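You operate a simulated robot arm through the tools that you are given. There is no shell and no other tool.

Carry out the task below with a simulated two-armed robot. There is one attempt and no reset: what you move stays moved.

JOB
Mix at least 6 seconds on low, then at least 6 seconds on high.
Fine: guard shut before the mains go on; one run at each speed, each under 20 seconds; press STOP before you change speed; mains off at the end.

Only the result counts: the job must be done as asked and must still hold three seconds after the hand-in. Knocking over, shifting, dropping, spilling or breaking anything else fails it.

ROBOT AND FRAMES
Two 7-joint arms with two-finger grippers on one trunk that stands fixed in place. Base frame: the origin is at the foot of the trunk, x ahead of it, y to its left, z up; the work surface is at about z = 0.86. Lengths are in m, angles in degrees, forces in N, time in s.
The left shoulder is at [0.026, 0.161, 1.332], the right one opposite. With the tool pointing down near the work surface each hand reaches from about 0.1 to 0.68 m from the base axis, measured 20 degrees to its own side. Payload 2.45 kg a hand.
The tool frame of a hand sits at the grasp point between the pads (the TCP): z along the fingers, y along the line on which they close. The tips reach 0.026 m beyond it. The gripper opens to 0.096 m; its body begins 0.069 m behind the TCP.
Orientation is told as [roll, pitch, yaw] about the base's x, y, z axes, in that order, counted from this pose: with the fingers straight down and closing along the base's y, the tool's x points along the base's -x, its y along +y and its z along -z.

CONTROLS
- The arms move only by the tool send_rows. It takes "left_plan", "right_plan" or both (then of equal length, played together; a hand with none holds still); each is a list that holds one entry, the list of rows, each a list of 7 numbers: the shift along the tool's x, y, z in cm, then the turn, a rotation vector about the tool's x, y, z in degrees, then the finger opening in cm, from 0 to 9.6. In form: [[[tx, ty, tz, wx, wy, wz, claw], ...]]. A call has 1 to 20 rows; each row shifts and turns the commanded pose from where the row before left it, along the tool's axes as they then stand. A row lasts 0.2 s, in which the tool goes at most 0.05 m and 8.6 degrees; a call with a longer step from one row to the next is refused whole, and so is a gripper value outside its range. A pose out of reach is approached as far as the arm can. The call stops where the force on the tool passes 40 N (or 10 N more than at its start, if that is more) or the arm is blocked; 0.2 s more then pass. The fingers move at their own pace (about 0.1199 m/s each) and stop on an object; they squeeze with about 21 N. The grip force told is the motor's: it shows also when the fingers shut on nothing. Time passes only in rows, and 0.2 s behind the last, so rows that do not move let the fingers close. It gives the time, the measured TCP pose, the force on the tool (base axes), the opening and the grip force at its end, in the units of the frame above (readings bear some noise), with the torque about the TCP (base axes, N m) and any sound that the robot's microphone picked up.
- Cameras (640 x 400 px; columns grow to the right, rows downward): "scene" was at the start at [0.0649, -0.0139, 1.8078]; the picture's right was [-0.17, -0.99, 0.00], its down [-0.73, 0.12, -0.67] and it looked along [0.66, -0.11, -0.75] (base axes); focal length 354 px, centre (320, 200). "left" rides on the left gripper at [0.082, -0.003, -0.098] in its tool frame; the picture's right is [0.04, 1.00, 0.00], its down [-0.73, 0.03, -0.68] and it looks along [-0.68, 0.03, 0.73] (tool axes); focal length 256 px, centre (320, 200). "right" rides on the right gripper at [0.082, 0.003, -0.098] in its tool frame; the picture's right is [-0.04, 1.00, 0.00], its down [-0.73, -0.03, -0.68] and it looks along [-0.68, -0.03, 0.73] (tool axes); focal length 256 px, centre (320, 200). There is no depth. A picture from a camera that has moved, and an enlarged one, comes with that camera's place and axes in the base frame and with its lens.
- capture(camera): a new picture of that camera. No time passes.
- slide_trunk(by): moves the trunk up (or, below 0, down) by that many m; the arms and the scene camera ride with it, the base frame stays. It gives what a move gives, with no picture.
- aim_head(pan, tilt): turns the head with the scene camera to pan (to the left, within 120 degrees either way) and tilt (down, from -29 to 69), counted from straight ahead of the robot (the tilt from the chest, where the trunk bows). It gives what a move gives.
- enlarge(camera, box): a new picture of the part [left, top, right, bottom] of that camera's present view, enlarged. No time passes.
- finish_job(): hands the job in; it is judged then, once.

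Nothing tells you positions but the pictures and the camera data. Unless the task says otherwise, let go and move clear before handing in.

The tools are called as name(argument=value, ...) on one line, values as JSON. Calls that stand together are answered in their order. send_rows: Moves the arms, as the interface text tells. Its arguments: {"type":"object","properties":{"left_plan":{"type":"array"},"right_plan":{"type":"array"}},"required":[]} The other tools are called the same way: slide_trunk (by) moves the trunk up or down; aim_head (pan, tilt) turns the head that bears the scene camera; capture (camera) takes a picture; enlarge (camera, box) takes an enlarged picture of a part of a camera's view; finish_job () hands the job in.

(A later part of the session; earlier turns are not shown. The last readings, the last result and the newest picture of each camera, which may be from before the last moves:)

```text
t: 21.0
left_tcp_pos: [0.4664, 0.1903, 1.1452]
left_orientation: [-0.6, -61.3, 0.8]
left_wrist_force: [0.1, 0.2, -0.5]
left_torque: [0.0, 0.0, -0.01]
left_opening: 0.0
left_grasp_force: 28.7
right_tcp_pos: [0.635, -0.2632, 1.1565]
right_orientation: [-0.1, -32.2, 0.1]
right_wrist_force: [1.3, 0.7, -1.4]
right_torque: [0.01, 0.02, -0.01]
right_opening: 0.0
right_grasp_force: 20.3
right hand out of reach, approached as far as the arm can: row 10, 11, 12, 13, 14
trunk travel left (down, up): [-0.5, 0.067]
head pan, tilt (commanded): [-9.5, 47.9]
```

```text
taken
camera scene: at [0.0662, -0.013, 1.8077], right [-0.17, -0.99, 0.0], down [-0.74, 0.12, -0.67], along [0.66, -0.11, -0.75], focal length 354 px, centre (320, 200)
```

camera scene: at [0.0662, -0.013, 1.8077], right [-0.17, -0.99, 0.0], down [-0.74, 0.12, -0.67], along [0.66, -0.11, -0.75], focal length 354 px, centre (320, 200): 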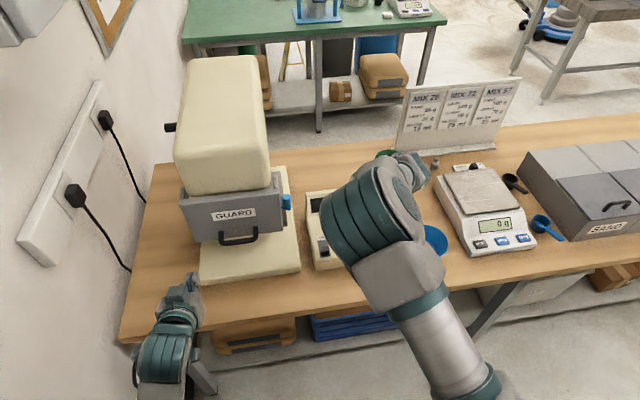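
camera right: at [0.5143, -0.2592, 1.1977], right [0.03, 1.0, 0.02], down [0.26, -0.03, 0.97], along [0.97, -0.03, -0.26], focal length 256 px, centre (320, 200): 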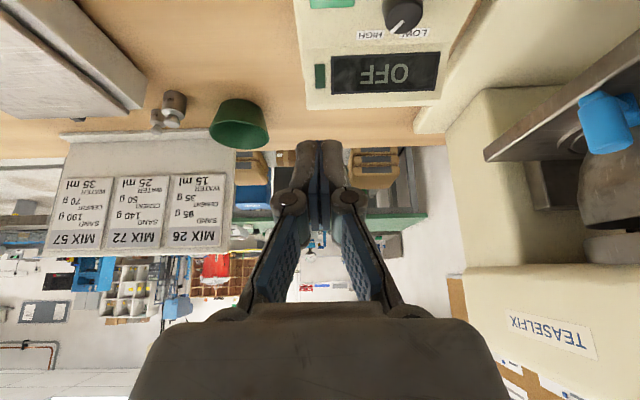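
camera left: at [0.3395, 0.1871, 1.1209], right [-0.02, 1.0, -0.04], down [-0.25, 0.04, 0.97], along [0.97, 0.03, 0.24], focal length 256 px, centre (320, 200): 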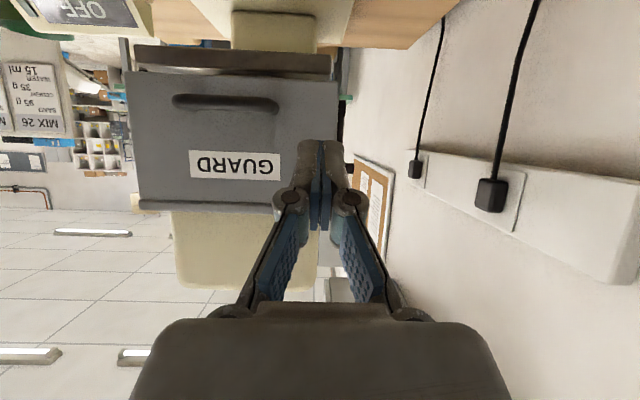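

The right arm's elbow sits inward, so it struggles near the body; further out should be easier. I'll reach forward and lower towards (0.70, −0.20, 1.05), still clear above the box.

send_rows(right_plan=[[[0.04, 1.6, 3.1, 0, 0, 0, 0], [0.04, 1.6, 3.1, 0, 0, 0, 0], [0.04, 1.6, 3.1, 0, 0, 0, 0], [0.04, 1.6, 3.1, 0, 0, 0, 0]]])

capture(camera="right")

capture(camera="scene")

```text
t: 22.0
left_tcp_pos: [0.4665, 0.1902, 1.1447]
left_orientation: [-0.8, -61.2, 0.8]
left_wrist_force: [0.7, -0.5, 0.3]
left_torque: [-0.01, 0.0, 0.0]
left_opening: 0.0002
left_grasp_force: 28.3
right_tcp_pos: [0.7045, -0.2018, 1.0512]
right_orientation: [-0.3, -32.4, 0.1]
right_wrist_force: [1.1, -0.5, -0.9]
right_torque: [0.0, 0.04, 0.0]
right_opening: 0.0003
right_grasp_force: 20.8
right hand out of reach, approached as far as the arm can: row 1
trunk travel left (down, up): [-0.5, 0.067]
head pan, tilt (commanded): [-9.5, 47.9]
```

```text
taken
camera right: at [0.5821, -0.1976, 1.092], right [0.03, 1.0, 0.02], down [0.26, -0.03, 0.97], along [0.97, -0.03, -0.26], focal length 256 px, centre (320, 200)
```

right: 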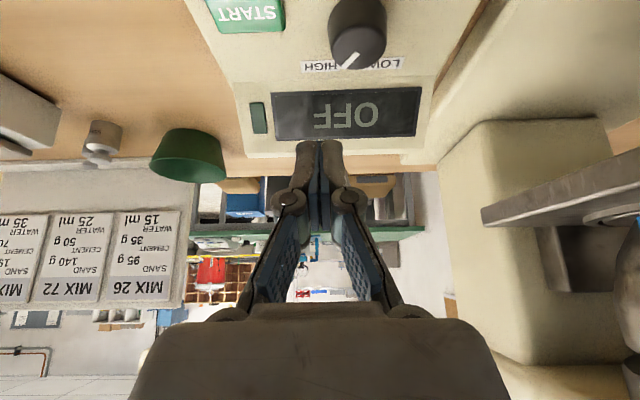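

```text
taken
camera scene: at [0.0657, -0.0121, 1.8077], right [-0.17, -0.99, 0.0], down [-0.74, 0.12, -0.67], along [0.66, -0.11, -0.75], focal length 354 px, centre (320, 200)
```

scene: 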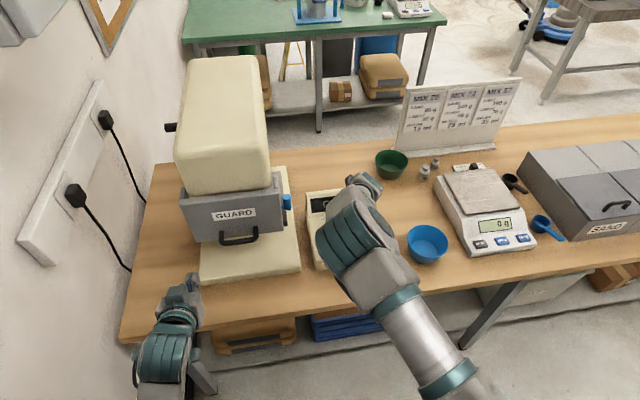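

The right hand reaches (0.70, −0.20, 1.05) fine. From the pictures I place the knob at about (0.74, −0.175, top 0.93), START at (0.717, −0.25), STOP at (0.655, −0.25) and the switch cap at (0.65, −0.128). I'll lift both hands and then lower the trunk 0.1 m for better reach with a steeper tool.

send_rows(left_plan=[[[-2.72, 0, -3.34, 0, 0, 0, 0], [-2.72, 0, -3.34, 0, 0, 0, 0], [-2.72, 0, -3.34, 0, 0, 0, 0], [-2.72, 0, -3.34, 0, 0, 0, 0], [-2.72, 0, -3.34, 0, 0, 0, 0]]], right_plan=[[[-2.12, 0, -3.4, 0, 0, 0, 0], [-2.12, 0, -3.4, 0, 0, 0, 0], [-2.12, 0, -3.4, 0, 0, 0, 0], [0, 0, 0, 0, 0, 0, 0], [0, 0, 0, 0, 0, 0, 0]]])

slide_trunk(by=-0.1)

capture(camera="right")

capture(camera="scene")

```text
t: 23.2
left_tcp_pos: [0.4597, 0.1703, 1.3097]
left_orientation: [0.0, -61.4, 0.2]
left_wrist_force: [-0.3, -0.3, -0.2]
left_torque: [0.03, -0.01, 0.08]
left_opening: 0.0003
left_grasp_force: 28.6
left hand out of reach, approached as far as the arm can: row 1, 2, 3, 4, 5
right_tcp_pos: [0.7027, -0.2115, 1.1709]
right_orientation: [0.4, -32.1, -0.2]
right_wrist_force: [-0.2, 0.5, 0.5]
right_torque: [0.06, -0.03, 0.04]
right_opening: 0.0
right_grasp_force: 21.1
right hand out of reach, approached as far as the arm can: row 2
trunk travel left (down, up): [-0.5, 0.067]
head pan, tilt (commanded): [-9.5, 47.9]
```

```text
t: 24.5
left_tcp_pos: [0.4612, 0.1789, 1.2069]
left_orientation: [-0.6, -61.7, 0.8]
left_wrist_force: [0.8, 0.4, -0.7]
left_torque: [-0.03, -0.02, 0.01]
left_opening: 0.0
left_grasp_force: 28.6
right_tcp_pos: [0.7043, -0.2054, 1.0682]
right_orientation: [-0.1, -31.9, 0.2]
right_wrist_force: [0.4, 0.0, 0.2]
right_torque: [0.0, 0.0, -0.01]
right_opening: 0.0
right_grasp_force: 21.0
trunk travel left (down, up): [-0.4, 0.167]
head pan, tilt (commanded): [-9.5, 47.9]
```

```text
taken
camera right: at [0.5833, -0.2009, 1.1098], right [0.03, 1.0, 0.02], down [0.26, -0.03, 0.96], along [0.96, -0.03, -0.27], focal length 256 px, centre (320, 200)
```

right: 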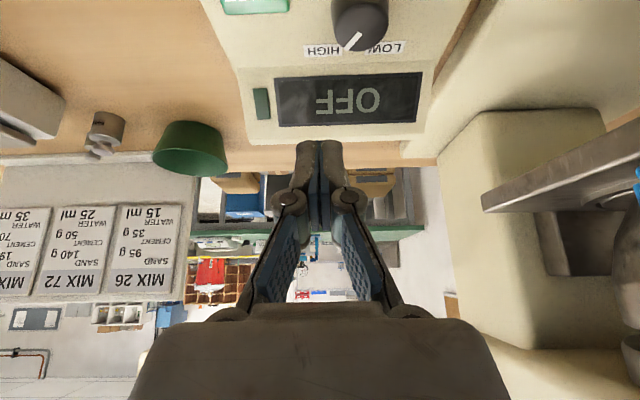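

```text
taken
camera scene: at [0.075, -0.0109, 1.7081], right [-0.17, -0.99, 0.0], down [-0.73, 0.12, -0.67], along [0.66, -0.11, -0.74], focal length 354 px, centre (320, 200)
```

scene: 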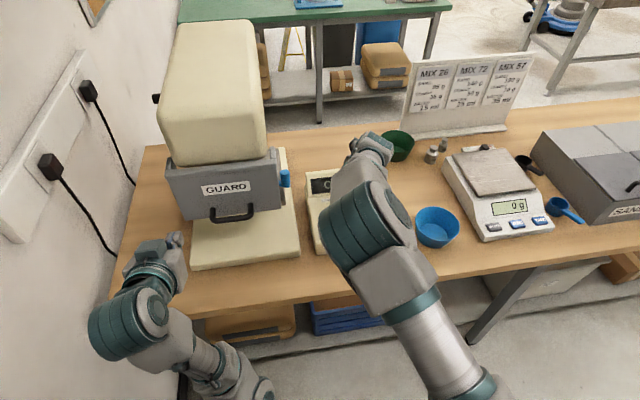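

Both arms are well placed. I'll steepen the right tool to about −20° pitch and open the fingers, which also gives the camera a better view onto the panel.

send_rows(right_plan=[[[0, 0, 0, 0, 6, 0, 7], [0, 0, 0, 0, 6, 0, 7], [0, 0, 0, 0, 0, 0, 7]]])

capture(camera="right")

```text
t: 25.3
left_tcp_pos: [0.4599, 0.176, 1.208]
left_orientation: [-0.5, -61.7, 0.7]
left_wrist_force: [0.1, -1.1, 0.2]
left_torque: [-0.01, -0.01, 0.0]
left_opening: 0.0001
left_grasp_force: 28.8
right_tcp_pos: [0.7025, -0.2065, 1.0686]
right_orientation: [0.0, -19.9, 0.1]
right_wrist_force: [-0.2, 0.0, 1.1]
right_torque: [0.04, 0.01, 0.02]
right_opening: 0.0698
right_grasp_force: 0.1
trunk travel left (down, up): [-0.4, 0.167]
head pan, tilt (commanded): [-9.5, 47.9]
```

```text
taken
camera right: at [0.5938, -0.2035, 1.1337], right [0.04, 1.0, 0.01], down [0.46, -0.03, 0.89], along [0.89, -0.03, -0.46], focal length 256 px, centre (320, 200)
```

right: 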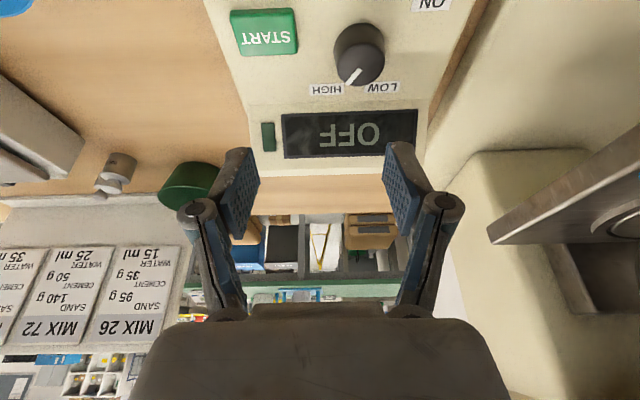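

enlarge(camera="right", box=[210, 0, 480, 169])

```text
2.37 times, centred on (345, 84) of right
camera zoom: at [0.5938, -0.2035, 1.1337], right [0.04, 1.0, 0.01], down [0.46, -0.03, 0.89], along [0.89, -0.03, -0.46], focal length 606 px, centre (261, 473)
```

zoom: 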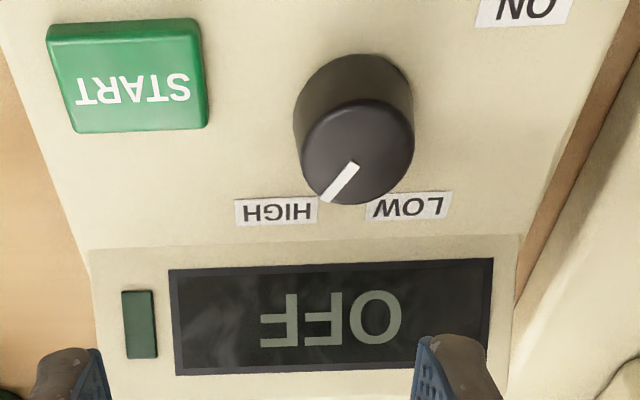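

The panel is level, and the knob (diameter 4.1 cm) has its top at about (0.737, −0.172, 0.929); its pointer is about 31° clockwise of straight ahead (HIGH). I'll hover above it with yaw −30° and a 5.5 cm opening.

send_rows(right_plan=[[[-0.25, 1.92, 3.5, 0, 0, 0, 5.5], [-0.25, 1.92, 3.5, 0, 0, 0, 5.5], [0, 0, 0, 2.57, 0, 7.05, 5.5], [0, 0, 0, 2.57, 0, 7.05, 5.5], [0, 0, 0, 2.57, 0, 7.05, 5.5], [0, 0, 0, 2.57, 0, 7.05, 5.5]]])

capture(camera="right")

capture(camera="scene")

```text
t: 26.7
left_tcp_pos: [0.4608, 0.1752, 1.2063]
left_orientation: [-0.7, -61.6, 0.6]
left_wrist_force: [0.1, 0.5, 0.1]
left_torque: [0.02, 0.02, -0.03]
left_opening: 0.0
left_grasp_force: 28.8
right_tcp_pos: [0.7277, -0.219, 1.013]
right_orientation: [1.0, -20.8, -14.5]
right_wrist_force: [0.8, 0.1, 0.3]
right_torque: [0.0, -0.01, -0.02]
right_opening: 0.0551
right_grasp_force: 0.0
right hand out of reach, approached as far as the arm can: row 3, 4, 5, 6
trunk travel left (down, up): [-0.4, 0.167]
head pan, tilt (commanded): [-9.5, 47.9]
```

```text
taken
camera right: at [0.6195, -0.1885, 1.0768], right [0.28, 0.96, 0.03], down [0.42, -0.15, 0.9], along [0.86, -0.24, -0.44], focal length 256 px, centre (320, 200)
```

right: 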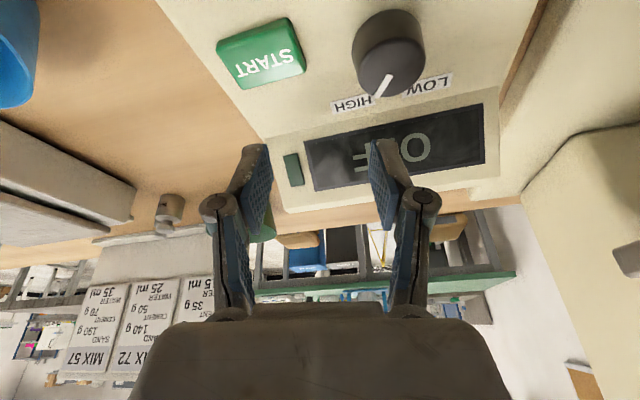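

```text
taken
camera scene: at [0.0756, -0.014, 1.7079], right [-0.17, -0.99, 0.0], down [-0.74, 0.12, -0.67], along [0.66, -0.11, -0.75], focal length 354 px, centre (320, 200)
```

scene: 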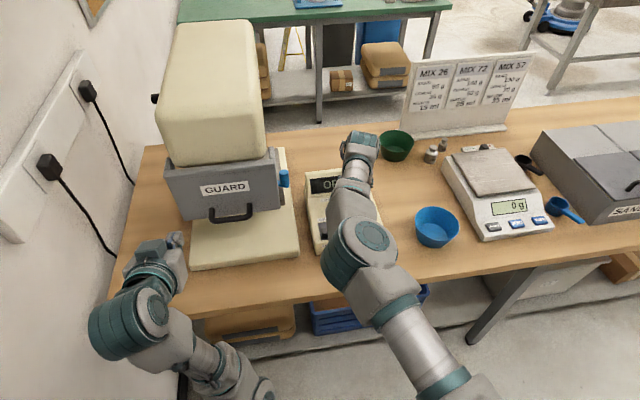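

Negative yaw is out of reach, so I'll instead grip at yaw 0 and turn toward positive yaw, re-gripping if needed. I'll go back to yaw 0 and centre above the knob.

send_rows(right_plan=[[[0, 0, 0, -2.6, 0, -6.8, 5.5], [0, 0, 0, -2.6, 0, -6.8, 5.5], [0.03, 2.37, 0.4, 0, 0, 0, 5.5], [0.03, 2.37, 0.4, 0, 0, 0, 5.5], [0, 0, 0, 0, 0, 0, 5.5]]])

capture(camera="right")

```text
t: 27.9
left_tcp_pos: [0.4623, 0.1769, 1.2062]
left_orientation: [-0.6, -61.6, 0.8]
left_wrist_force: [0.2, -0.1, -1.0]
left_torque: [-0.01, -0.03, 0.0]
left_opening: 0.0001
left_grasp_force: 28.1
right_tcp_pos: [0.7278, -0.1709, 1.0073]
right_orientation: [0.9, -21.2, 0.1]
right_wrist_force: [-0.5, -0.1, 0.3]
right_torque: [-0.01, 0.01, 0.02]
right_opening: 0.0552
right_grasp_force: 0.1
trunk travel left (down, up): [-0.4, 0.167]
head pan, tilt (commanded): [-9.5, 47.9]
```

```text
taken
camera right: at [0.6166, -0.168, 1.07], right [0.03, 1.0, 0.03], down [0.44, -0.04, 0.9], along [0.9, -0.01, -0.44], focal length 256 px, centre (320, 200)
```

right: 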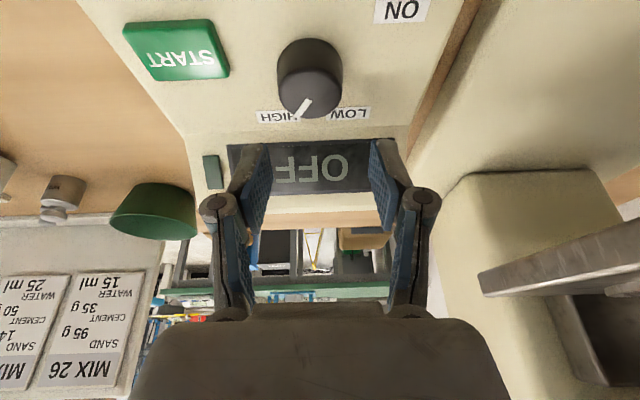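

The hand is centred over the knob. I'll descend in small steps, correcting roll slightly, and look before the last bit.

send_rows(right_plan=[[[0.313, -0.027, 1.026, 0.84, 0, -0.33, 5.5], [0.313, -0.027, 1.026, 0, 0, 0, 5.5], [0.313, -0.027, 1.026, 0, 0, 0, 5.5], [0.313, -0.027, 1.026, 0, 0, 0, 5.5]]])

capture(camera="right")

```text
t: 28.9
left_tcp_pos: [0.4611, 0.1761, 1.2062]
left_orientation: [-0.5, -61.6, 0.8]
left_wrist_force: [-0.1, 0.1, 0.3]
left_torque: [0.0, 0.0, -0.02]
left_opening: 0.0
left_grasp_force: 28.3
right_tcp_pos: [0.7324, -0.1727, 0.9634]
right_orientation: [-0.1, -21.2, 0.6]
right_wrist_force: [0.2, -0.3, -0.4]
right_torque: [0.0, -0.02, 0.0]
right_opening: 0.0547
right_grasp_force: 0.1
trunk travel left (down, up): [-0.4, 0.167]
head pan, tilt (commanded): [-9.5, 47.9]
```

```text
taken
camera right: at [0.6207, -0.1693, 1.0263], right [0.03, 1.0, 0.01], down [0.44, -0.02, 0.9], along [0.9, -0.02, -0.44], focal length 256 px, centre (320, 200)
```

right: 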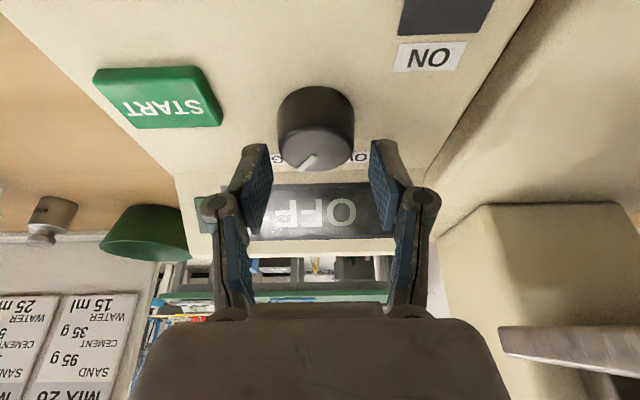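

enlarge(camera="right", box=[220, 60, 420, 200])

```text
2.86 times, centred on (320, 130) of right
camera zoom: at [0.6207, -0.1693, 1.0263], right [0.03, 1.0, 0.01], down [0.44, -0.02, 0.9], along [0.9, -0.02, -0.44], focal length 731 px, centre (320, 400)
```

zoom: 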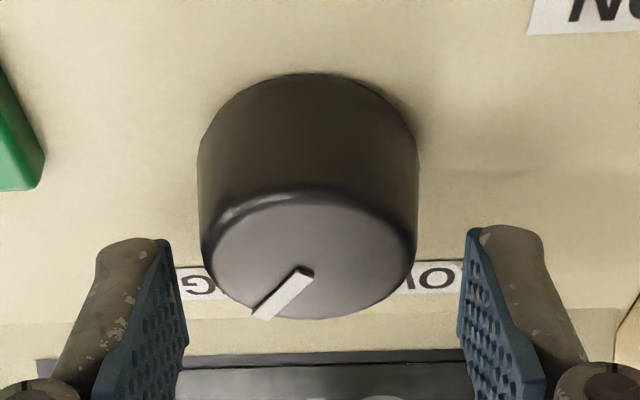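

Combining three views gives a better fix: panel at z ≈ 0.923, knob top z ≈ 0.947, centre (0.7245, −0.173), diameter 3.7 cm. I'm about 1.5 cm too far forward, so I'll shift back and down a little.

send_rows(right_plan=[[[0.85, 0, 0.065, 0, 0, 0, 5.5], [0.85, 0, 0.065, 0, 0, 0, 5.5], [0, 0, 0, 0, 0, 0, 5.5]]])

enlarge(camera="right", box=[220, 60, 420, 200])

```text
t: 29.7
left_tcp_pos: [0.4609, 0.1763, 1.2074]
left_orientation: [-0.6, -61.5, 0.8]
left_wrist_force: [-0.1, 0.1, -0.3]
left_torque: [-0.03, 0.02, -0.01]
left_opening: 0.0
left_grasp_force: 29.1
right_tcp_pos: [0.7156, -0.1719, 0.9562]
right_orientation: [0.0, -21.1, 0.5]
right_wrist_force: [0.4, -1.3, -0.6]
right_torque: [-0.02, 0.02, 0.0]
right_opening: 0.0549
right_grasp_force: 0.1
trunk travel left (down, up): [-0.4, 0.167]
head pan, tilt (commanded): [-9.5, 47.9]
```

```text
2.86 times, centred on (320, 130) of right
camera zoom: at [0.6046, -0.1686, 1.0192], right [0.03, 1.0, 0.01], down [0.44, -0.03, 0.9], along [0.9, -0.02, -0.44], focal length 731 px, centre (320, 400)
```

zoom: 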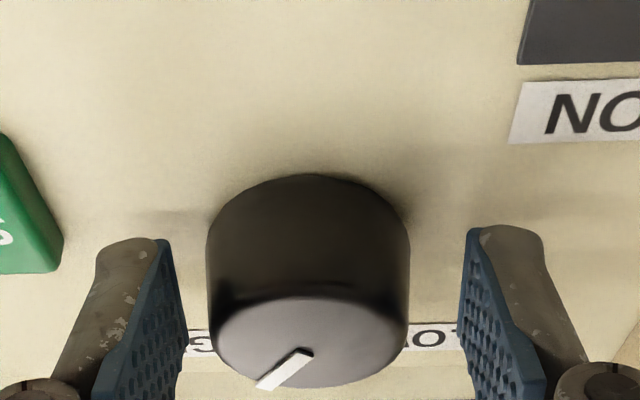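

The knob is between the pads, about 2 mm off-centre. I'll nudge over, close on the knob, and turn it 30° counter-clockwise about its own axis.

send_rows(right_plan=[[[0, -0.2, 0, 0, 0, 0, 5.5], [0, 0, 0, 0, 0, 0, 0], [0, 0, 0, 0, 0, 0, 0], [0, 0, 0, 0, 0, 0, 0]]])

enlarge(camera="right", box=[220, 60, 420, 200])

```text
t: 30.7
left_tcp_pos: [0.4611, 0.1762, 1.2064]
left_orientation: [-0.6, -61.6, 0.7]
left_wrist_force: [-0.3, 0.5, -0.6]
left_torque: [0.01, -0.04, -0.01]
left_opening: 0.0
left_grasp_force: 28.1
right_tcp_pos: [0.7161, -0.175, 0.9569]
right_orientation: [-0.1, -21.2, 0.5]
right_wrist_force: [1.0, -0.4, 2.8]
right_torque: [-0.23, 0.3, -0.02]
right_opening: 0.0394
right_grasp_force: 44.7
trunk travel left (down, up): [-0.4, 0.167]
head pan, tilt (commanded): [-9.5, 47.9]
```

```text
2.86 times, centred on (320, 130) of right
camera zoom: at [0.6044, -0.1709, 1.0195], right [0.03, 1.0, 0.01], down [0.44, -0.02, 0.9], along [0.9, -0.02, -0.44], focal length 731 px, centre (320, 400)
```

zoom: 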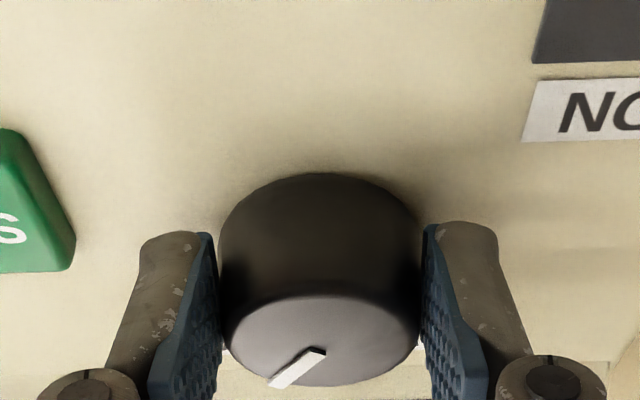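

The knob is gripped evenly with low side forces. Now I'll turn it counter-clockwise toward LOW.

send_rows(right_plan=[[[0, -0.1, 0, -2.7, 0, -7.0, 0], [0, -0.1, 0, -2.7, 0, -7.0, 0], [0, -0.1, 0, -2.7, 0, -7.0, 0], [0, -0.1, 0, -2.7, 0, -7.0, 0]]])

enlarge(camera="right", box=[220, 60, 420, 200])

enlarge(camera="scene", box=[280, 130, 400, 260])

```text
t: 31.7
left_tcp_pos: [0.4614, 0.1744, 1.2063]
left_orientation: [-0.3, -61.6, 0.6]
left_wrist_force: [0.9, 0.6, -0.3]
left_torque: [-0.02, -0.01, -0.03]
left_opening: 0.0001
left_grasp_force: 28.3
right_tcp_pos: [0.716, -0.1786, 0.9573]
right_orientation: [0.0, -21.2, 30.6]
right_wrist_force: [6.0, -2.8, 4.0]
right_torque: [0.01, -0.02, -0.06]
right_opening: 0.0393
right_grasp_force: 45.1
trunk travel left (down, up): [-0.4, 0.167]
head pan, tilt (commanded): [-9.5, 47.9]
```

```text
2.86 times, centred on (320, 130) of right
camera zoom: at [0.6197, -0.2325, 1.0195], right [-0.48, 0.88, 0.01], down [0.39, 0.2, 0.9], along [0.79, 0.43, -0.44], focal length 731 px, centre (320, 400)
```

zoom: 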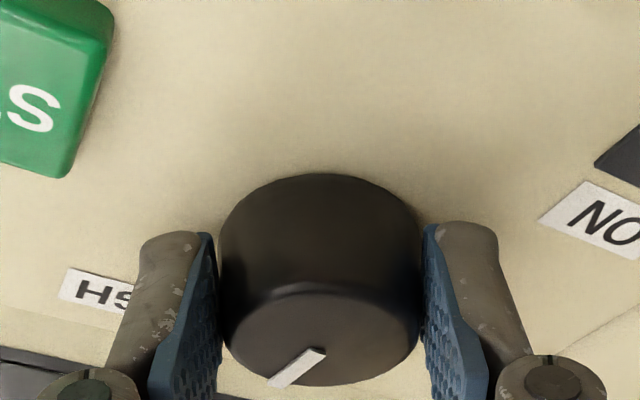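

```text
3.08 times, centred on (340, 195) of scene
camera zoom: at [0.0762, -0.0155, 1.7079], right [-0.17, -0.99, 0.0], down [-0.74, 0.12, -0.67], along [0.66, -0.11, -0.75], focal length 1089 px, centre (258, 215)
```

zoom: 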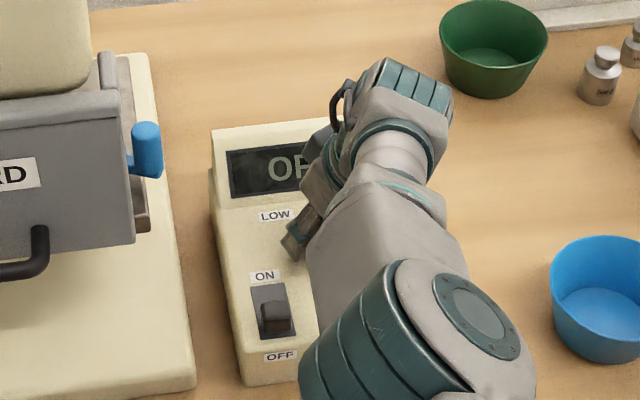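

The knob turns with the hand, and forces are small. I'll continue another 30° toward LOW.

send_rows(right_plan=[[[0, -0.1, 0, -2.7, 0, -7.0, 0], [0, -0.1, 0, -2.7, 0, -7.0, 0], [0, -0.1, 0, -2.7, 0, -7.0, 0], [0, -0.1, 0, -2.7, 0, -7.0, 0]]])

capture(camera="right")

```text
t: 32.7
left_tcp_pos: [0.46, 0.1738, 1.2075]
left_orientation: [-0.4, -61.6, 0.5]
left_wrist_force: [0.4, -0.6, -0.5]
left_torque: [0.01, -0.03, 0.02]
left_opening: 0.0001
left_grasp_force: 28.6
right_tcp_pos: [0.7202, -0.1828, 0.958]
right_orientation: [-0.1, -21.1, 60.7]
right_wrist_force: [5.0, -3.7, 9.3]
right_torque: [-0.58, 0.37, -0.02]
right_opening: 0.0394
right_grasp_force: 44.6
trunk travel left (down, up): [-0.4, 0.167]
head pan, tilt (commanded): [-9.5, 47.9]
```

```text
taken
camera right: at [0.6636, -0.2781, 1.0196], right [-0.85, 0.52, 0.01], down [0.24, 0.37, 0.9], along [0.46, 0.77, -0.44], focal length 256 px, centre (320, 200)
```

right: 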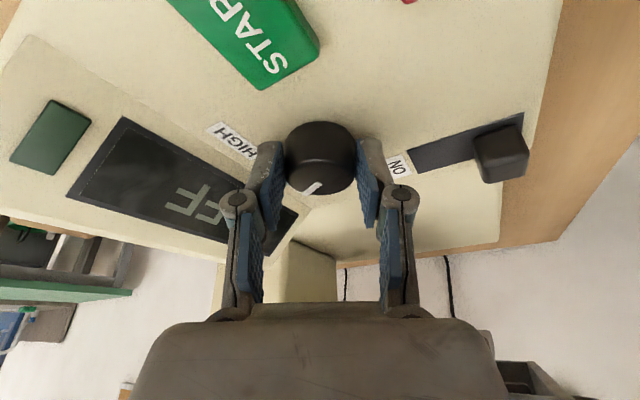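

The hand reached 60°, so the pointer should be about 30° left, at LOW. I'll open, lift straight up and look.

send_rows(right_plan=[[[0, 0, 0, 0, 0, 0, 5.5], [0, 0, 0, 0, 0, 0, 5.5], [-0.72, 0, -1.86, 0, 0, 0, 5.5], [-0.72, 0, -1.86, 0, 0, 0, 5.5], [-0.72, 0, -1.86, 0, 0, 0, 5.5], [-0.72, 0, -1.86, 0, 0, 0, 5.5]]])

capture(camera="right")

enlarge(camera="right", box=[200, 0, 480, 160])

```text
t: 34.1
left_tcp_pos: [0.4603, 0.1768, 1.2067]
left_orientation: [-0.5, -61.6, 0.7]
left_wrist_force: [-0.1, -1.1, -0.2]
left_torque: [0.01, -0.03, 0.04]
left_opening: 0.0
left_grasp_force: 28.0
right_tcp_pos: [0.7198, -0.1826, 1.0381]
right_orientation: [0.0, -21.1, 60.5]
right_wrist_force: [-0.1, -0.5, -0.3]
right_torque: [-0.01, 0.05, 0.04]
right_opening: 0.055
right_grasp_force: 0.1
trunk travel left (down, up): [-0.4, 0.167]
head pan, tilt (commanded): [-9.5, 47.9]
```

```text
taken
camera right: at [0.662, -0.2763, 1.1005], right [-0.85, 0.52, 0.01], down [0.24, 0.37, 0.9], along [0.47, 0.77, -0.44], focal length 256 px, centre (320, 200)
```

right: 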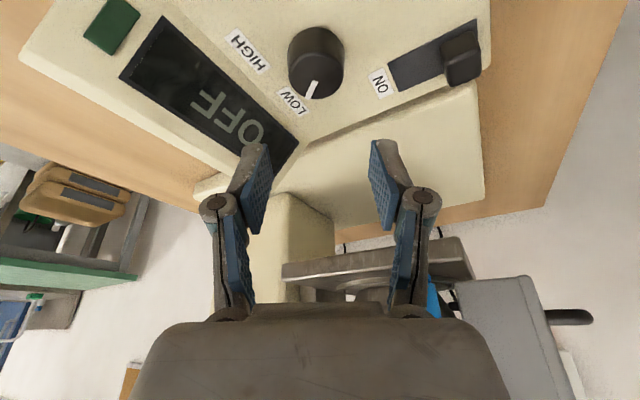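

```text
2.29 times, centred on (340, 80) of right
camera zoom: at [0.662, -0.2763, 1.1005], right [-0.85, 0.52, 0.01], down [0.24, 0.37, 0.9], along [0.47, 0.77, -0.44], focal length 585 px, centre (274, 474)
```

zoom: 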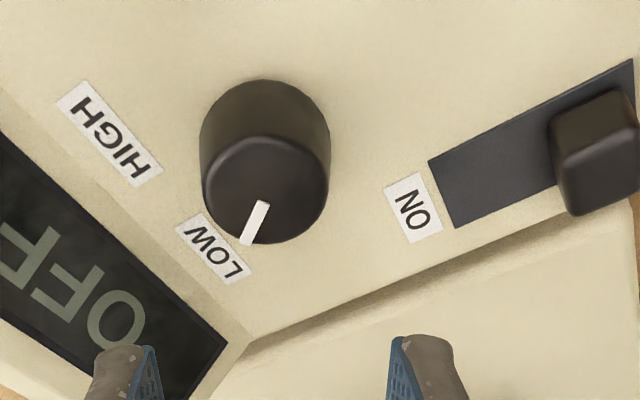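

The pointer is now at LOW. Next is the mains switch; I'll take a closer look at it from here.

enlarge(camera="right", box=[360, 0, 500, 100])

enlarge(camera="scene", box=[290, 170, 390, 260])

```text
4.00 times, centred on (430, 50) of right
camera zoom: at [0.662, -0.2763, 1.1005], right [-0.85, 0.52, 0.01], down [0.24, 0.37, 0.9], along [0.47, 0.77, -0.44], focal length 1024 px, centre (-120, 800)
```

zoom: 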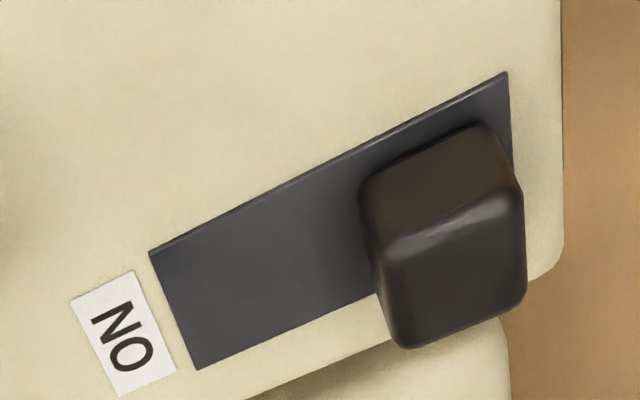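

```text
4.44 times, centred on (340, 215) of scene
camera zoom: at [0.0749, -0.0146, 1.7079], right [-0.17, -0.99, 0.0], down [-0.73, 0.12, -0.67], along [0.66, -0.11, -0.75], focal length 1572 px, centre (231, 133)
```

zoom: 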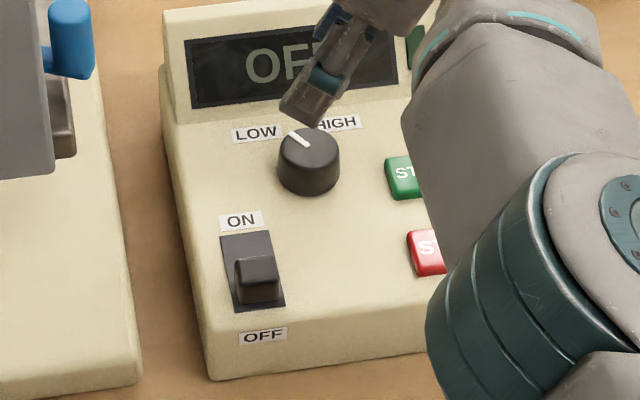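

The scene view confirms LOW, and the switch is a sliding block: cap at x 0.624 to 0.649, y ≈ −0.124, with about 2.8 cm to slide forward to ON. I'll bring the closed right fingers, pointing straight down, to a spot just in front of the cap but still high.

send_rows(right_plan=[[[0, 0, 0, 2.7, 0, 7.0, 0], [0, 0, 0, 2.7, 0, 7.0, 0], [0, 0, 0, 2.7, 0, 7.0, 0], [0, 0, 0, 2.7, 0, 7.0, 0], [0, 0, 0, 2.7, 0, 7.0, 0], [0, 0, 0, 2.7, 0, 7.0, 0], [0, 0, 0, 2.7, 0, 7.0, 0], [0, 0, 0, 2.7, 0, 7.0, 0], [2.91, 1.49, -1.13, 0, 0, 0, 0], [2.91, 1.49, -1.13, 0, 0, 0, 0], [0, 0, 0, 0, 7, 0, 0], [0, 0, 0, 0, 7, 0, 0], [0, 0, 0, 0, 7, 0, 0], [3.12, 1.49, 0, 0, 0, 0, 0], [3.12, 1.49, 0, 0, 0, 0, 0]]])

capture(camera="right")

capture(camera="scene")

```text
t: 37.3
left_tcp_pos: [0.4594, 0.1799, 1.2053]
left_orientation: [-0.8, -61.6, 1.1]
left_wrist_force: [-0.3, 0.6, -0.2]
left_torque: [-0.02, 0.0, -0.04]
left_opening: 0.0
left_grasp_force: 29.2
right_tcp_pos: [0.6301, -0.1527, 1.0399]
right_orientation: [-0.1, -0.1, 0.5]
right_wrist_force: [0.4, 0.5, 0.6]
right_torque: [-0.1, 0.01, 0.01]
right_opening: 0.0
right_grasp_force: 20.9
right hand out of reach, approached as far as the arm can: row 9, 10, 13, 15
trunk travel left (down, up): [-0.4, 0.167]
head pan, tilt (commanded): [-9.5, 47.9]
```

```text
taken
camera right: at [0.5485, -0.1487, 1.1385], right [0.03, 1.0, 0.0], down [0.73, -0.02, 0.68], along [0.68, -0.02, -0.73], focal length 256 px, centre (320, 200)
```

right: 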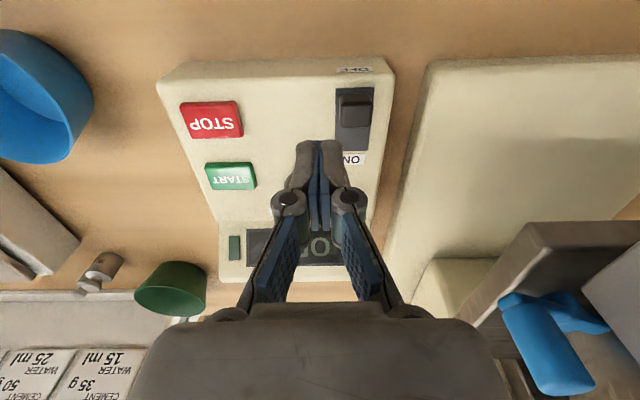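

```text
taken
camera scene: at [0.0722, -0.0089, 1.7081], right [-0.17, -0.99, 0.0], down [-0.73, 0.12, -0.67], along [0.66, -0.11, -0.74], focal length 354 px, centre (320, 200)
```

scene: 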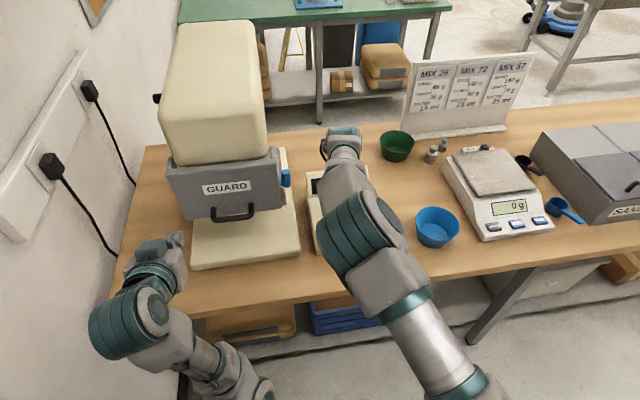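

Straight ahead the arm can't come that far inward, but positive yaw relaxes it. I'll yaw the hand to about 80° and pitch it, so the closed fingers come in from the right and can push the cap sideways along +x.

send_rows(right_plan=[[[0, 0, 0, 0, 0, -8, 0], [0, 0, 0, 0, 0, -8, 0], [0, 0, 0, 0, 0, -8, 0], [0, 0, 0, 0, 0, -8, 0], [0, 0, 0, 0, 0, -8, 0], [0, 0, 0, 0, 0, -8, 0], [0, 0, 0, 0, 0, -8, 0], [0, 0, 0, 0, 0, -8, 0], [0, 0, 0, 0, 0, -8, 0], [0, 0, 0, 0, 0, -8, 0], [0, 0, 0, 0, -7, 0, 0], [0, 0, 0, 0, -7, 0, 0], [0, 0, 0, 0, -7, 0, 0]]])

capture(camera="right")

capture(camera="scene")

```text
t: 40.1
left_tcp_pos: [0.4605, 0.1741, 1.2071]
left_orientation: [-0.5, -61.5, 0.5]
left_wrist_force: [0.5, -0.3, 0.4]
left_torque: [0.0, -0.02, 0.03]
left_opening: 0.0
left_grasp_force: 29.1
right_tcp_pos: [0.6308, -0.1551, 1.0385]
right_orientation: [-0.3, -21.2, 80.5]
right_wrist_force: [0.0, 0.1, -0.1]
right_torque: [-0.01, 0.0, 0.02]
right_opening: 0.0001
right_grasp_force: 21.3
trunk travel left (down, up): [-0.4, 0.167]
head pan, tilt (commanded): [-9.5, 47.9]
```

```text
taken
camera right: at [0.6105, -0.2644, 1.1011], right [-0.98, 0.2, 0.01], down [0.1, 0.43, 0.9], along [0.18, 0.88, -0.44], focal length 256 px, centre (320, 200)
```

right: 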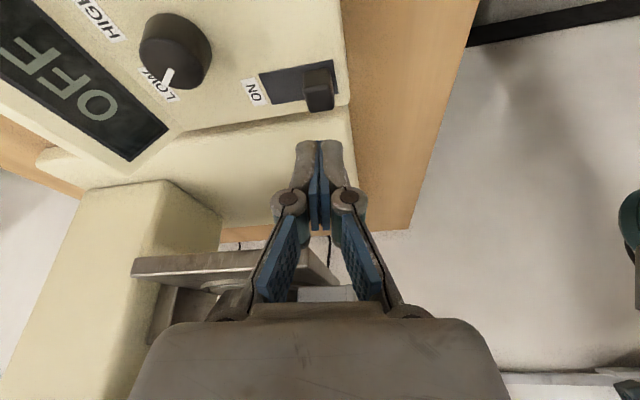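

```text
taken
camera scene: at [0.0753, -0.0154, 1.7079], right [-0.17, -0.99, 0.0], down [-0.74, 0.12, -0.67], along [0.66, -0.11, -0.75], focal length 354 px, centre (320, 200)
```

scene: 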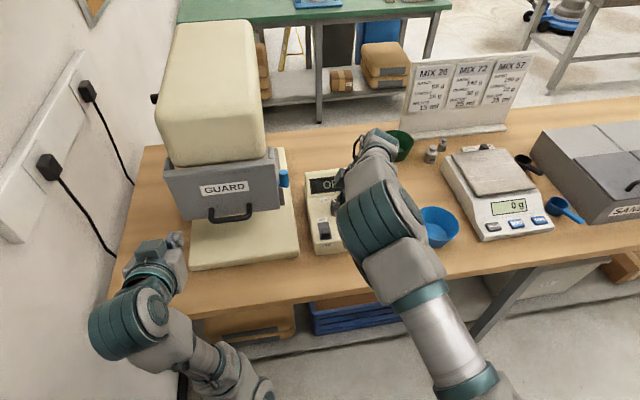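

This pose is reachable and gives a good view of the cap. I'll move sideways to the near side of the cap and come down to just above its level.

send_rows(right_plan=[[[0, 2.3, 0, 0, 0, 0, 0], [0, 2.3, 0, 0, 0, 0, 0], [0.13, 0, 1.68, 0, 0, 0, 0], [0.13, 0, 1.68, 0, 0, 0, 0], [0.13, 0, 1.68, 0, 0, 0, 0]]])

capture(camera="right")

enlarge(camera="scene", box=[270, 160, 390, 270])

```text
t: 41.3
left_tcp_pos: [0.4603, 0.1745, 1.2062]
left_orientation: [-0.5, -61.6, 0.7]
left_wrist_force: [0.1, -0.6, 0.5]
left_torque: [0.01, 0.0, 0.0]
left_opening: 0.0
left_grasp_force: 28.5
right_tcp_pos: [0.597, -0.1436, 0.989]
right_orientation: [0.0, -20.9, 80.6]
right_wrist_force: [-0.3, 0.2, 0.3]
right_torque: [0.01, 0.02, -0.03]
right_opening: 0.0
right_grasp_force: 21.0
right hand out of reach, approached as far as the arm can: row 2, 4
trunk travel left (down, up): [-0.4, 0.167]
head pan, tilt (commanded): [-9.5, 47.9]
```

```text
taken
camera right: at [0.5764, -0.2515, 1.0521], right [-0.98, 0.2, 0.01], down [0.1, 0.43, 0.9], along [0.18, 0.88, -0.44], focal length 256 px, centre (320, 200)
```

right: 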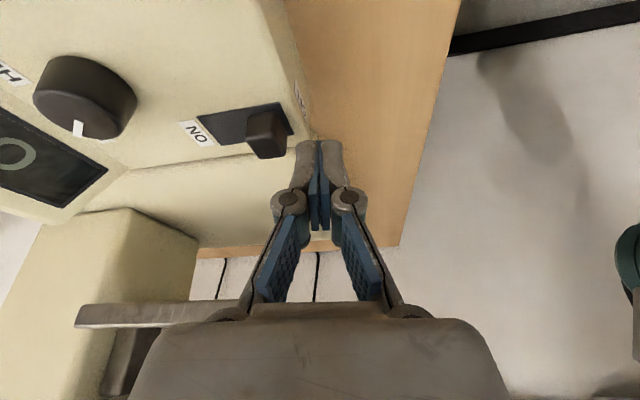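

```text
3.64 times, centred on (330, 215) of scene
camera zoom: at [0.075, -0.0145, 1.7079], right [-0.17, -0.99, 0.0], down [-0.73, 0.12, -0.67], along [0.66, -0.11, -0.75], focal length 1287 px, centre (284, 146)
```

zoom: 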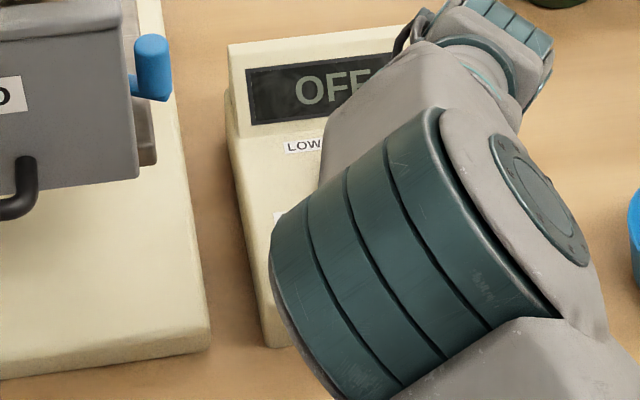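

The fingers are about 1 cm clear of the cap's near face. I'll go down along the tool axis about 3 cm so the tips are beside the cap, then check.

send_rows(right_plan=[[[0.02, 0, 1.0, 0, 0, 0, 0], [0.02, 0, 1.0, 0, 0, 0, 0], [0.02, 0, 1.0, 0, 0, 0, 0]]])

capture(camera="right")

enlarge(camera="right", box=[220, 100, 420, 240])

```text
t: 42.1
left_tcp_pos: [0.4608, 0.1769, 1.2063]
left_orientation: [-0.5, -61.5, 0.7]
left_wrist_force: [1.2, 0.0, -0.2]
left_torque: [0.01, 0.01, -0.02]
left_opening: 0.0
left_grasp_force: 28.6
right_tcp_pos: [0.6021, -0.135, 0.9614]
right_orientation: [-0.2, -21.0, 80.5]
right_wrist_force: [-1.3, -0.6, 0.5]
right_torque: [-0.01, -0.02, 0.0]
right_opening: 0.0
right_grasp_force: 21.1
right hand out of reach, approached as far as the arm can: row 1
trunk travel left (down, up): [-0.4, 0.167]
head pan, tilt (commanded): [-9.5, 47.9]
```

```text
taken
camera right: at [0.5804, -0.2436, 1.0237], right [-0.98, 0.2, 0.01], down [0.1, 0.43, 0.9], along [0.18, 0.88, -0.44], focal length 256 px, centre (320, 200)
```

right: 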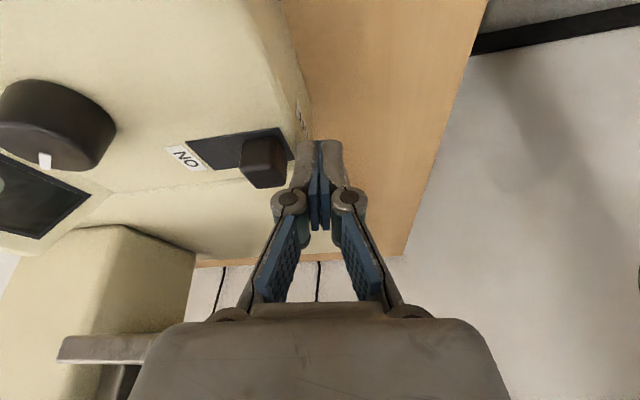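

```text
2.86 times, centred on (320, 170) of right
camera zoom: at [0.5804, -0.2436, 1.0237], right [-0.98, 0.2, 0.01], down [0.1, 0.43, 0.9], along [0.18, 0.88, -0.44], focal length 731 px, centre (320, 286)
```

zoom: 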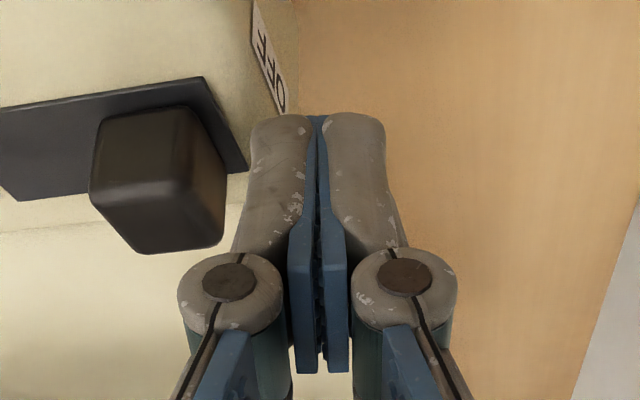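

The tips are right beside the cap's near face (about 4 mm gap). I'll push along +x in small steps and check how the cap moves.

send_rows(right_plan=[[[-0.06, -0.39, 0.024, 0, 0, 0, 0], [-0.06, -0.39, 0.024, 0, 0, 0, 0], [-0.06, -0.39, 0.024, 0, 0, 0, 0], [-0.06, -0.39, 0.024, 0, 0, 0, 0], [-0.06, -0.39, 0.024, 0, 0, 0, 0]]])

capture(camera="right")

enlarge(camera="scene", box=[270, 160, 390, 270])

```text
t: 43.3
left_tcp_pos: [0.4624, 0.1759, 1.207]
left_orientation: [-0.4, -61.6, 0.7]
left_wrist_force: [0.1, 0.6, 0.7]
left_torque: [0.01, 0.02, 0.0]
left_opening: 0.0001
left_grasp_force: 28.3
right_tcp_pos: [0.6209, -0.134, 0.961]
right_orientation: [-0.1, -21.1, 80.6]
right_wrist_force: [-0.6, -0.1, -0.1]
right_torque: [0.0, 0.0, 0.01]
right_opening: 0.0
right_grasp_force: 21.1
trunk travel left (down, up): [-0.4, 0.167]
head pan, tilt (commanded): [-9.5, 47.9]
```

```text
taken
camera right: at [0.5987, -0.2418, 1.0244], right [-0.98, 0.2, 0.01], down [0.1, 0.43, 0.9], along [0.18, 0.88, -0.44], focal length 256 px, centre (320, 200)
```

right: 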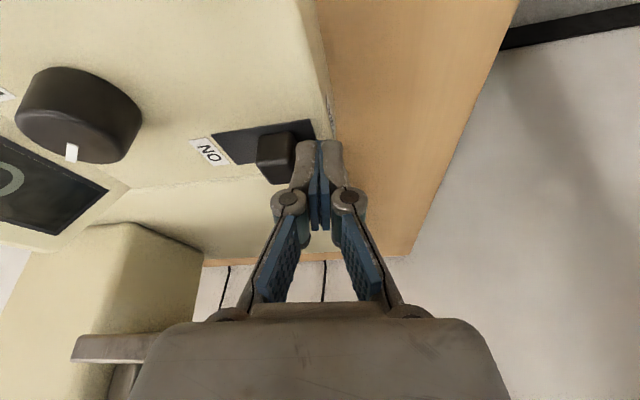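

```text
3.64 times, centred on (330, 215) of scene
camera zoom: at [0.0753, -0.014, 1.7079], right [-0.17, -0.99, 0.0], down [-0.74, 0.12, -0.67], along [0.66, -0.11, -0.75], focal length 1287 px, centre (284, 146)
```

zoom: 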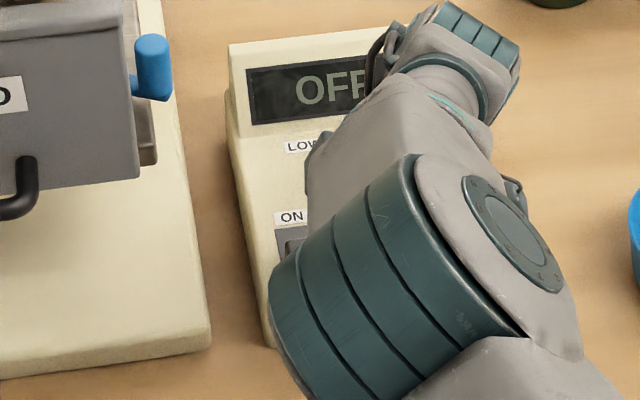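

The cap is sliding toward ON with negligible force. I'll continue in small steps.

send_rows(right_plan=[[[-0.045, -0.3, 0.018, 0, 0, 0, 0], [-0.045, -0.3, 0.018, 0, 0, 0, 0], [-0.045, -0.3, 0.018, 0, 0, 0, 0]]])

enlarge(camera="right", box=[180, 80, 380, 220])

enlarge(camera="scene", box=[270, 160, 390, 270])

```text
t: 44.1
left_tcp_pos: [0.4618, 0.1765, 1.2063]
left_orientation: [-0.6, -61.6, 0.6]
left_wrist_force: [0.4, 0.6, 0.2]
left_torque: [0.03, 0.02, -0.04]
left_opening: 0.0001
left_grasp_force: 28.7
right_tcp_pos: [0.6289, -0.1333, 0.9603]
right_orientation: [-0.2, -21.0, 80.4]
right_wrist_force: [0.2, -0.4, -0.3]
right_torque: [0.02, 0.01, -0.01]
right_opening: 0.0
right_grasp_force: 21.5
trunk travel left (down, up): [-0.4, 0.167]
head pan, tilt (commanded): [-9.5, 47.9]
```

```text
2.86 times, centred on (280, 150) of right
camera zoom: at [0.6076, -0.242, 1.0243], right [-0.98, 0.2, 0.01], down [0.1, 0.43, 0.9], along [0.18, 0.88, -0.44], focal length 731 px, centre (434, 343)
```

zoom: 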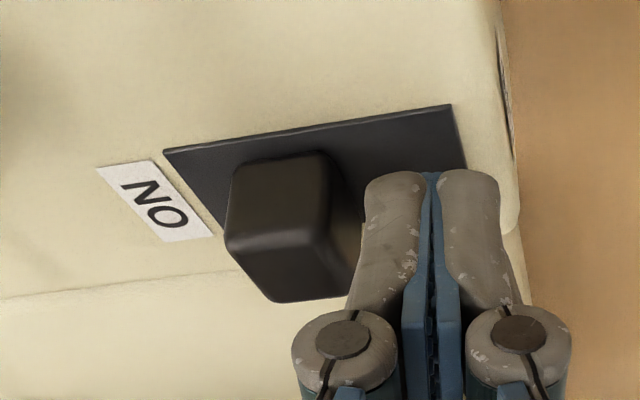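

```text
3.64 times, centred on (330, 215) of scene
camera zoom: at [0.0751, -0.014, 1.7079], right [-0.17, -0.99, 0.0], down [-0.73, 0.12, -0.67], along [0.66, -0.11, -0.75], focal length 1287 px, centre (284, 146)
```

zoom: 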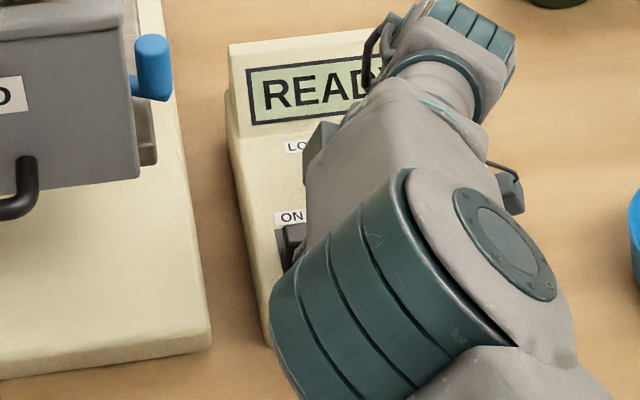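

The display now reads READY: mains are on with the guard shut and the knob on LOW. I'll back off the cap, rise, move over to above STOP and turn to yaw 30° so I know both buttons are reachable before starting.

send_rows(right_plan=[[[0, 0.8, 0, 0, 0, 0, 0], [-0.9, 0, -2.33, 0, 0, 0, 0], [-0.9, 0, -2.33, 0, 0, 0, 0], [3.45, -1.37, -1.34, 0, 0, 0, 0], [3.45, -1.37, -1.34, 0, 0, 0, 0], [3.45, -1.37, -1.34, 0, 0, 0, 0], [0, 0, 0, 2.59, 0, 6.67, 0], [0, 0, 0, 2.59, 0, 6.67, 0], [0, 0, 0, 2.59, 0, 6.67, 0], [0, 0, 0, 2.59, 0, 6.67, 0], [0, 0, 0, 2.59, 0, 6.67, 0], [0, 0, 0, 2.59, 0, 6.67, 0], [0, 0, 0, 2.59, 0, 6.67, 0]]])

capture(camera="right")

enlarge(camera="scene", box=[270, 160, 390, 270])

```text
t: 46.9
left_tcp_pos: [0.462, 0.1757, 1.2072]
left_orientation: [-0.5, -61.7, 0.7]
left_wrist_force: [-0.1, 0.2, 0.5]
left_torque: [-0.02, 0.01, 0.01]
left_opening: 0.0001
left_grasp_force: 28.5
right_tcp_pos: [0.6435, -0.2493, 1.0118]
right_orientation: [-0.3, -21.3, 30.5]
right_wrist_force: [1.2, 0.0, 0.1]
right_torque: [0.02, 0.0, 0.0]
right_opening: 0.0002
right_grasp_force: 20.6
trunk travel left (down, up): [-0.4, 0.167]
head pan, tilt (commanded): [-9.5, 47.9]
```

```text
taken
camera right: at [0.545, -0.3011, 1.0745], right [-0.47, 0.88, 0.01], down [0.39, 0.2, 0.9], along [0.79, 0.43, -0.44], focal length 256 px, centre (320, 200)
```

right: 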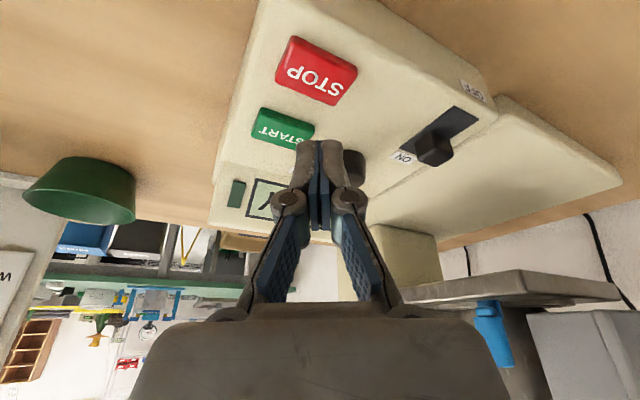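

```text
3.64 times, centred on (330, 215) of scene
camera zoom: at [0.0745, -0.0141, 1.7079], right [-0.17, -0.99, 0.0], down [-0.73, 0.12, -0.67], along [0.66, -0.11, -0.74], focal length 1287 px, centre (284, 146)
```

zoom: 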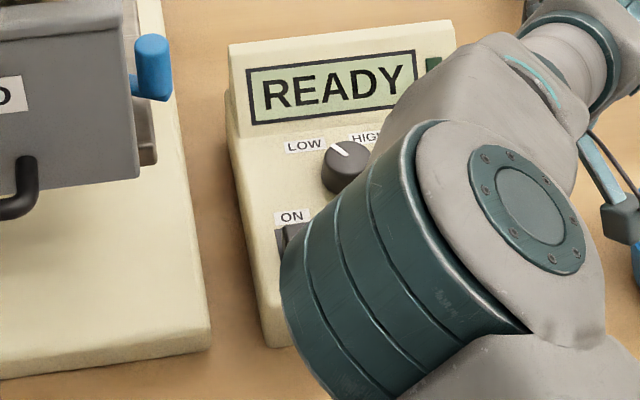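

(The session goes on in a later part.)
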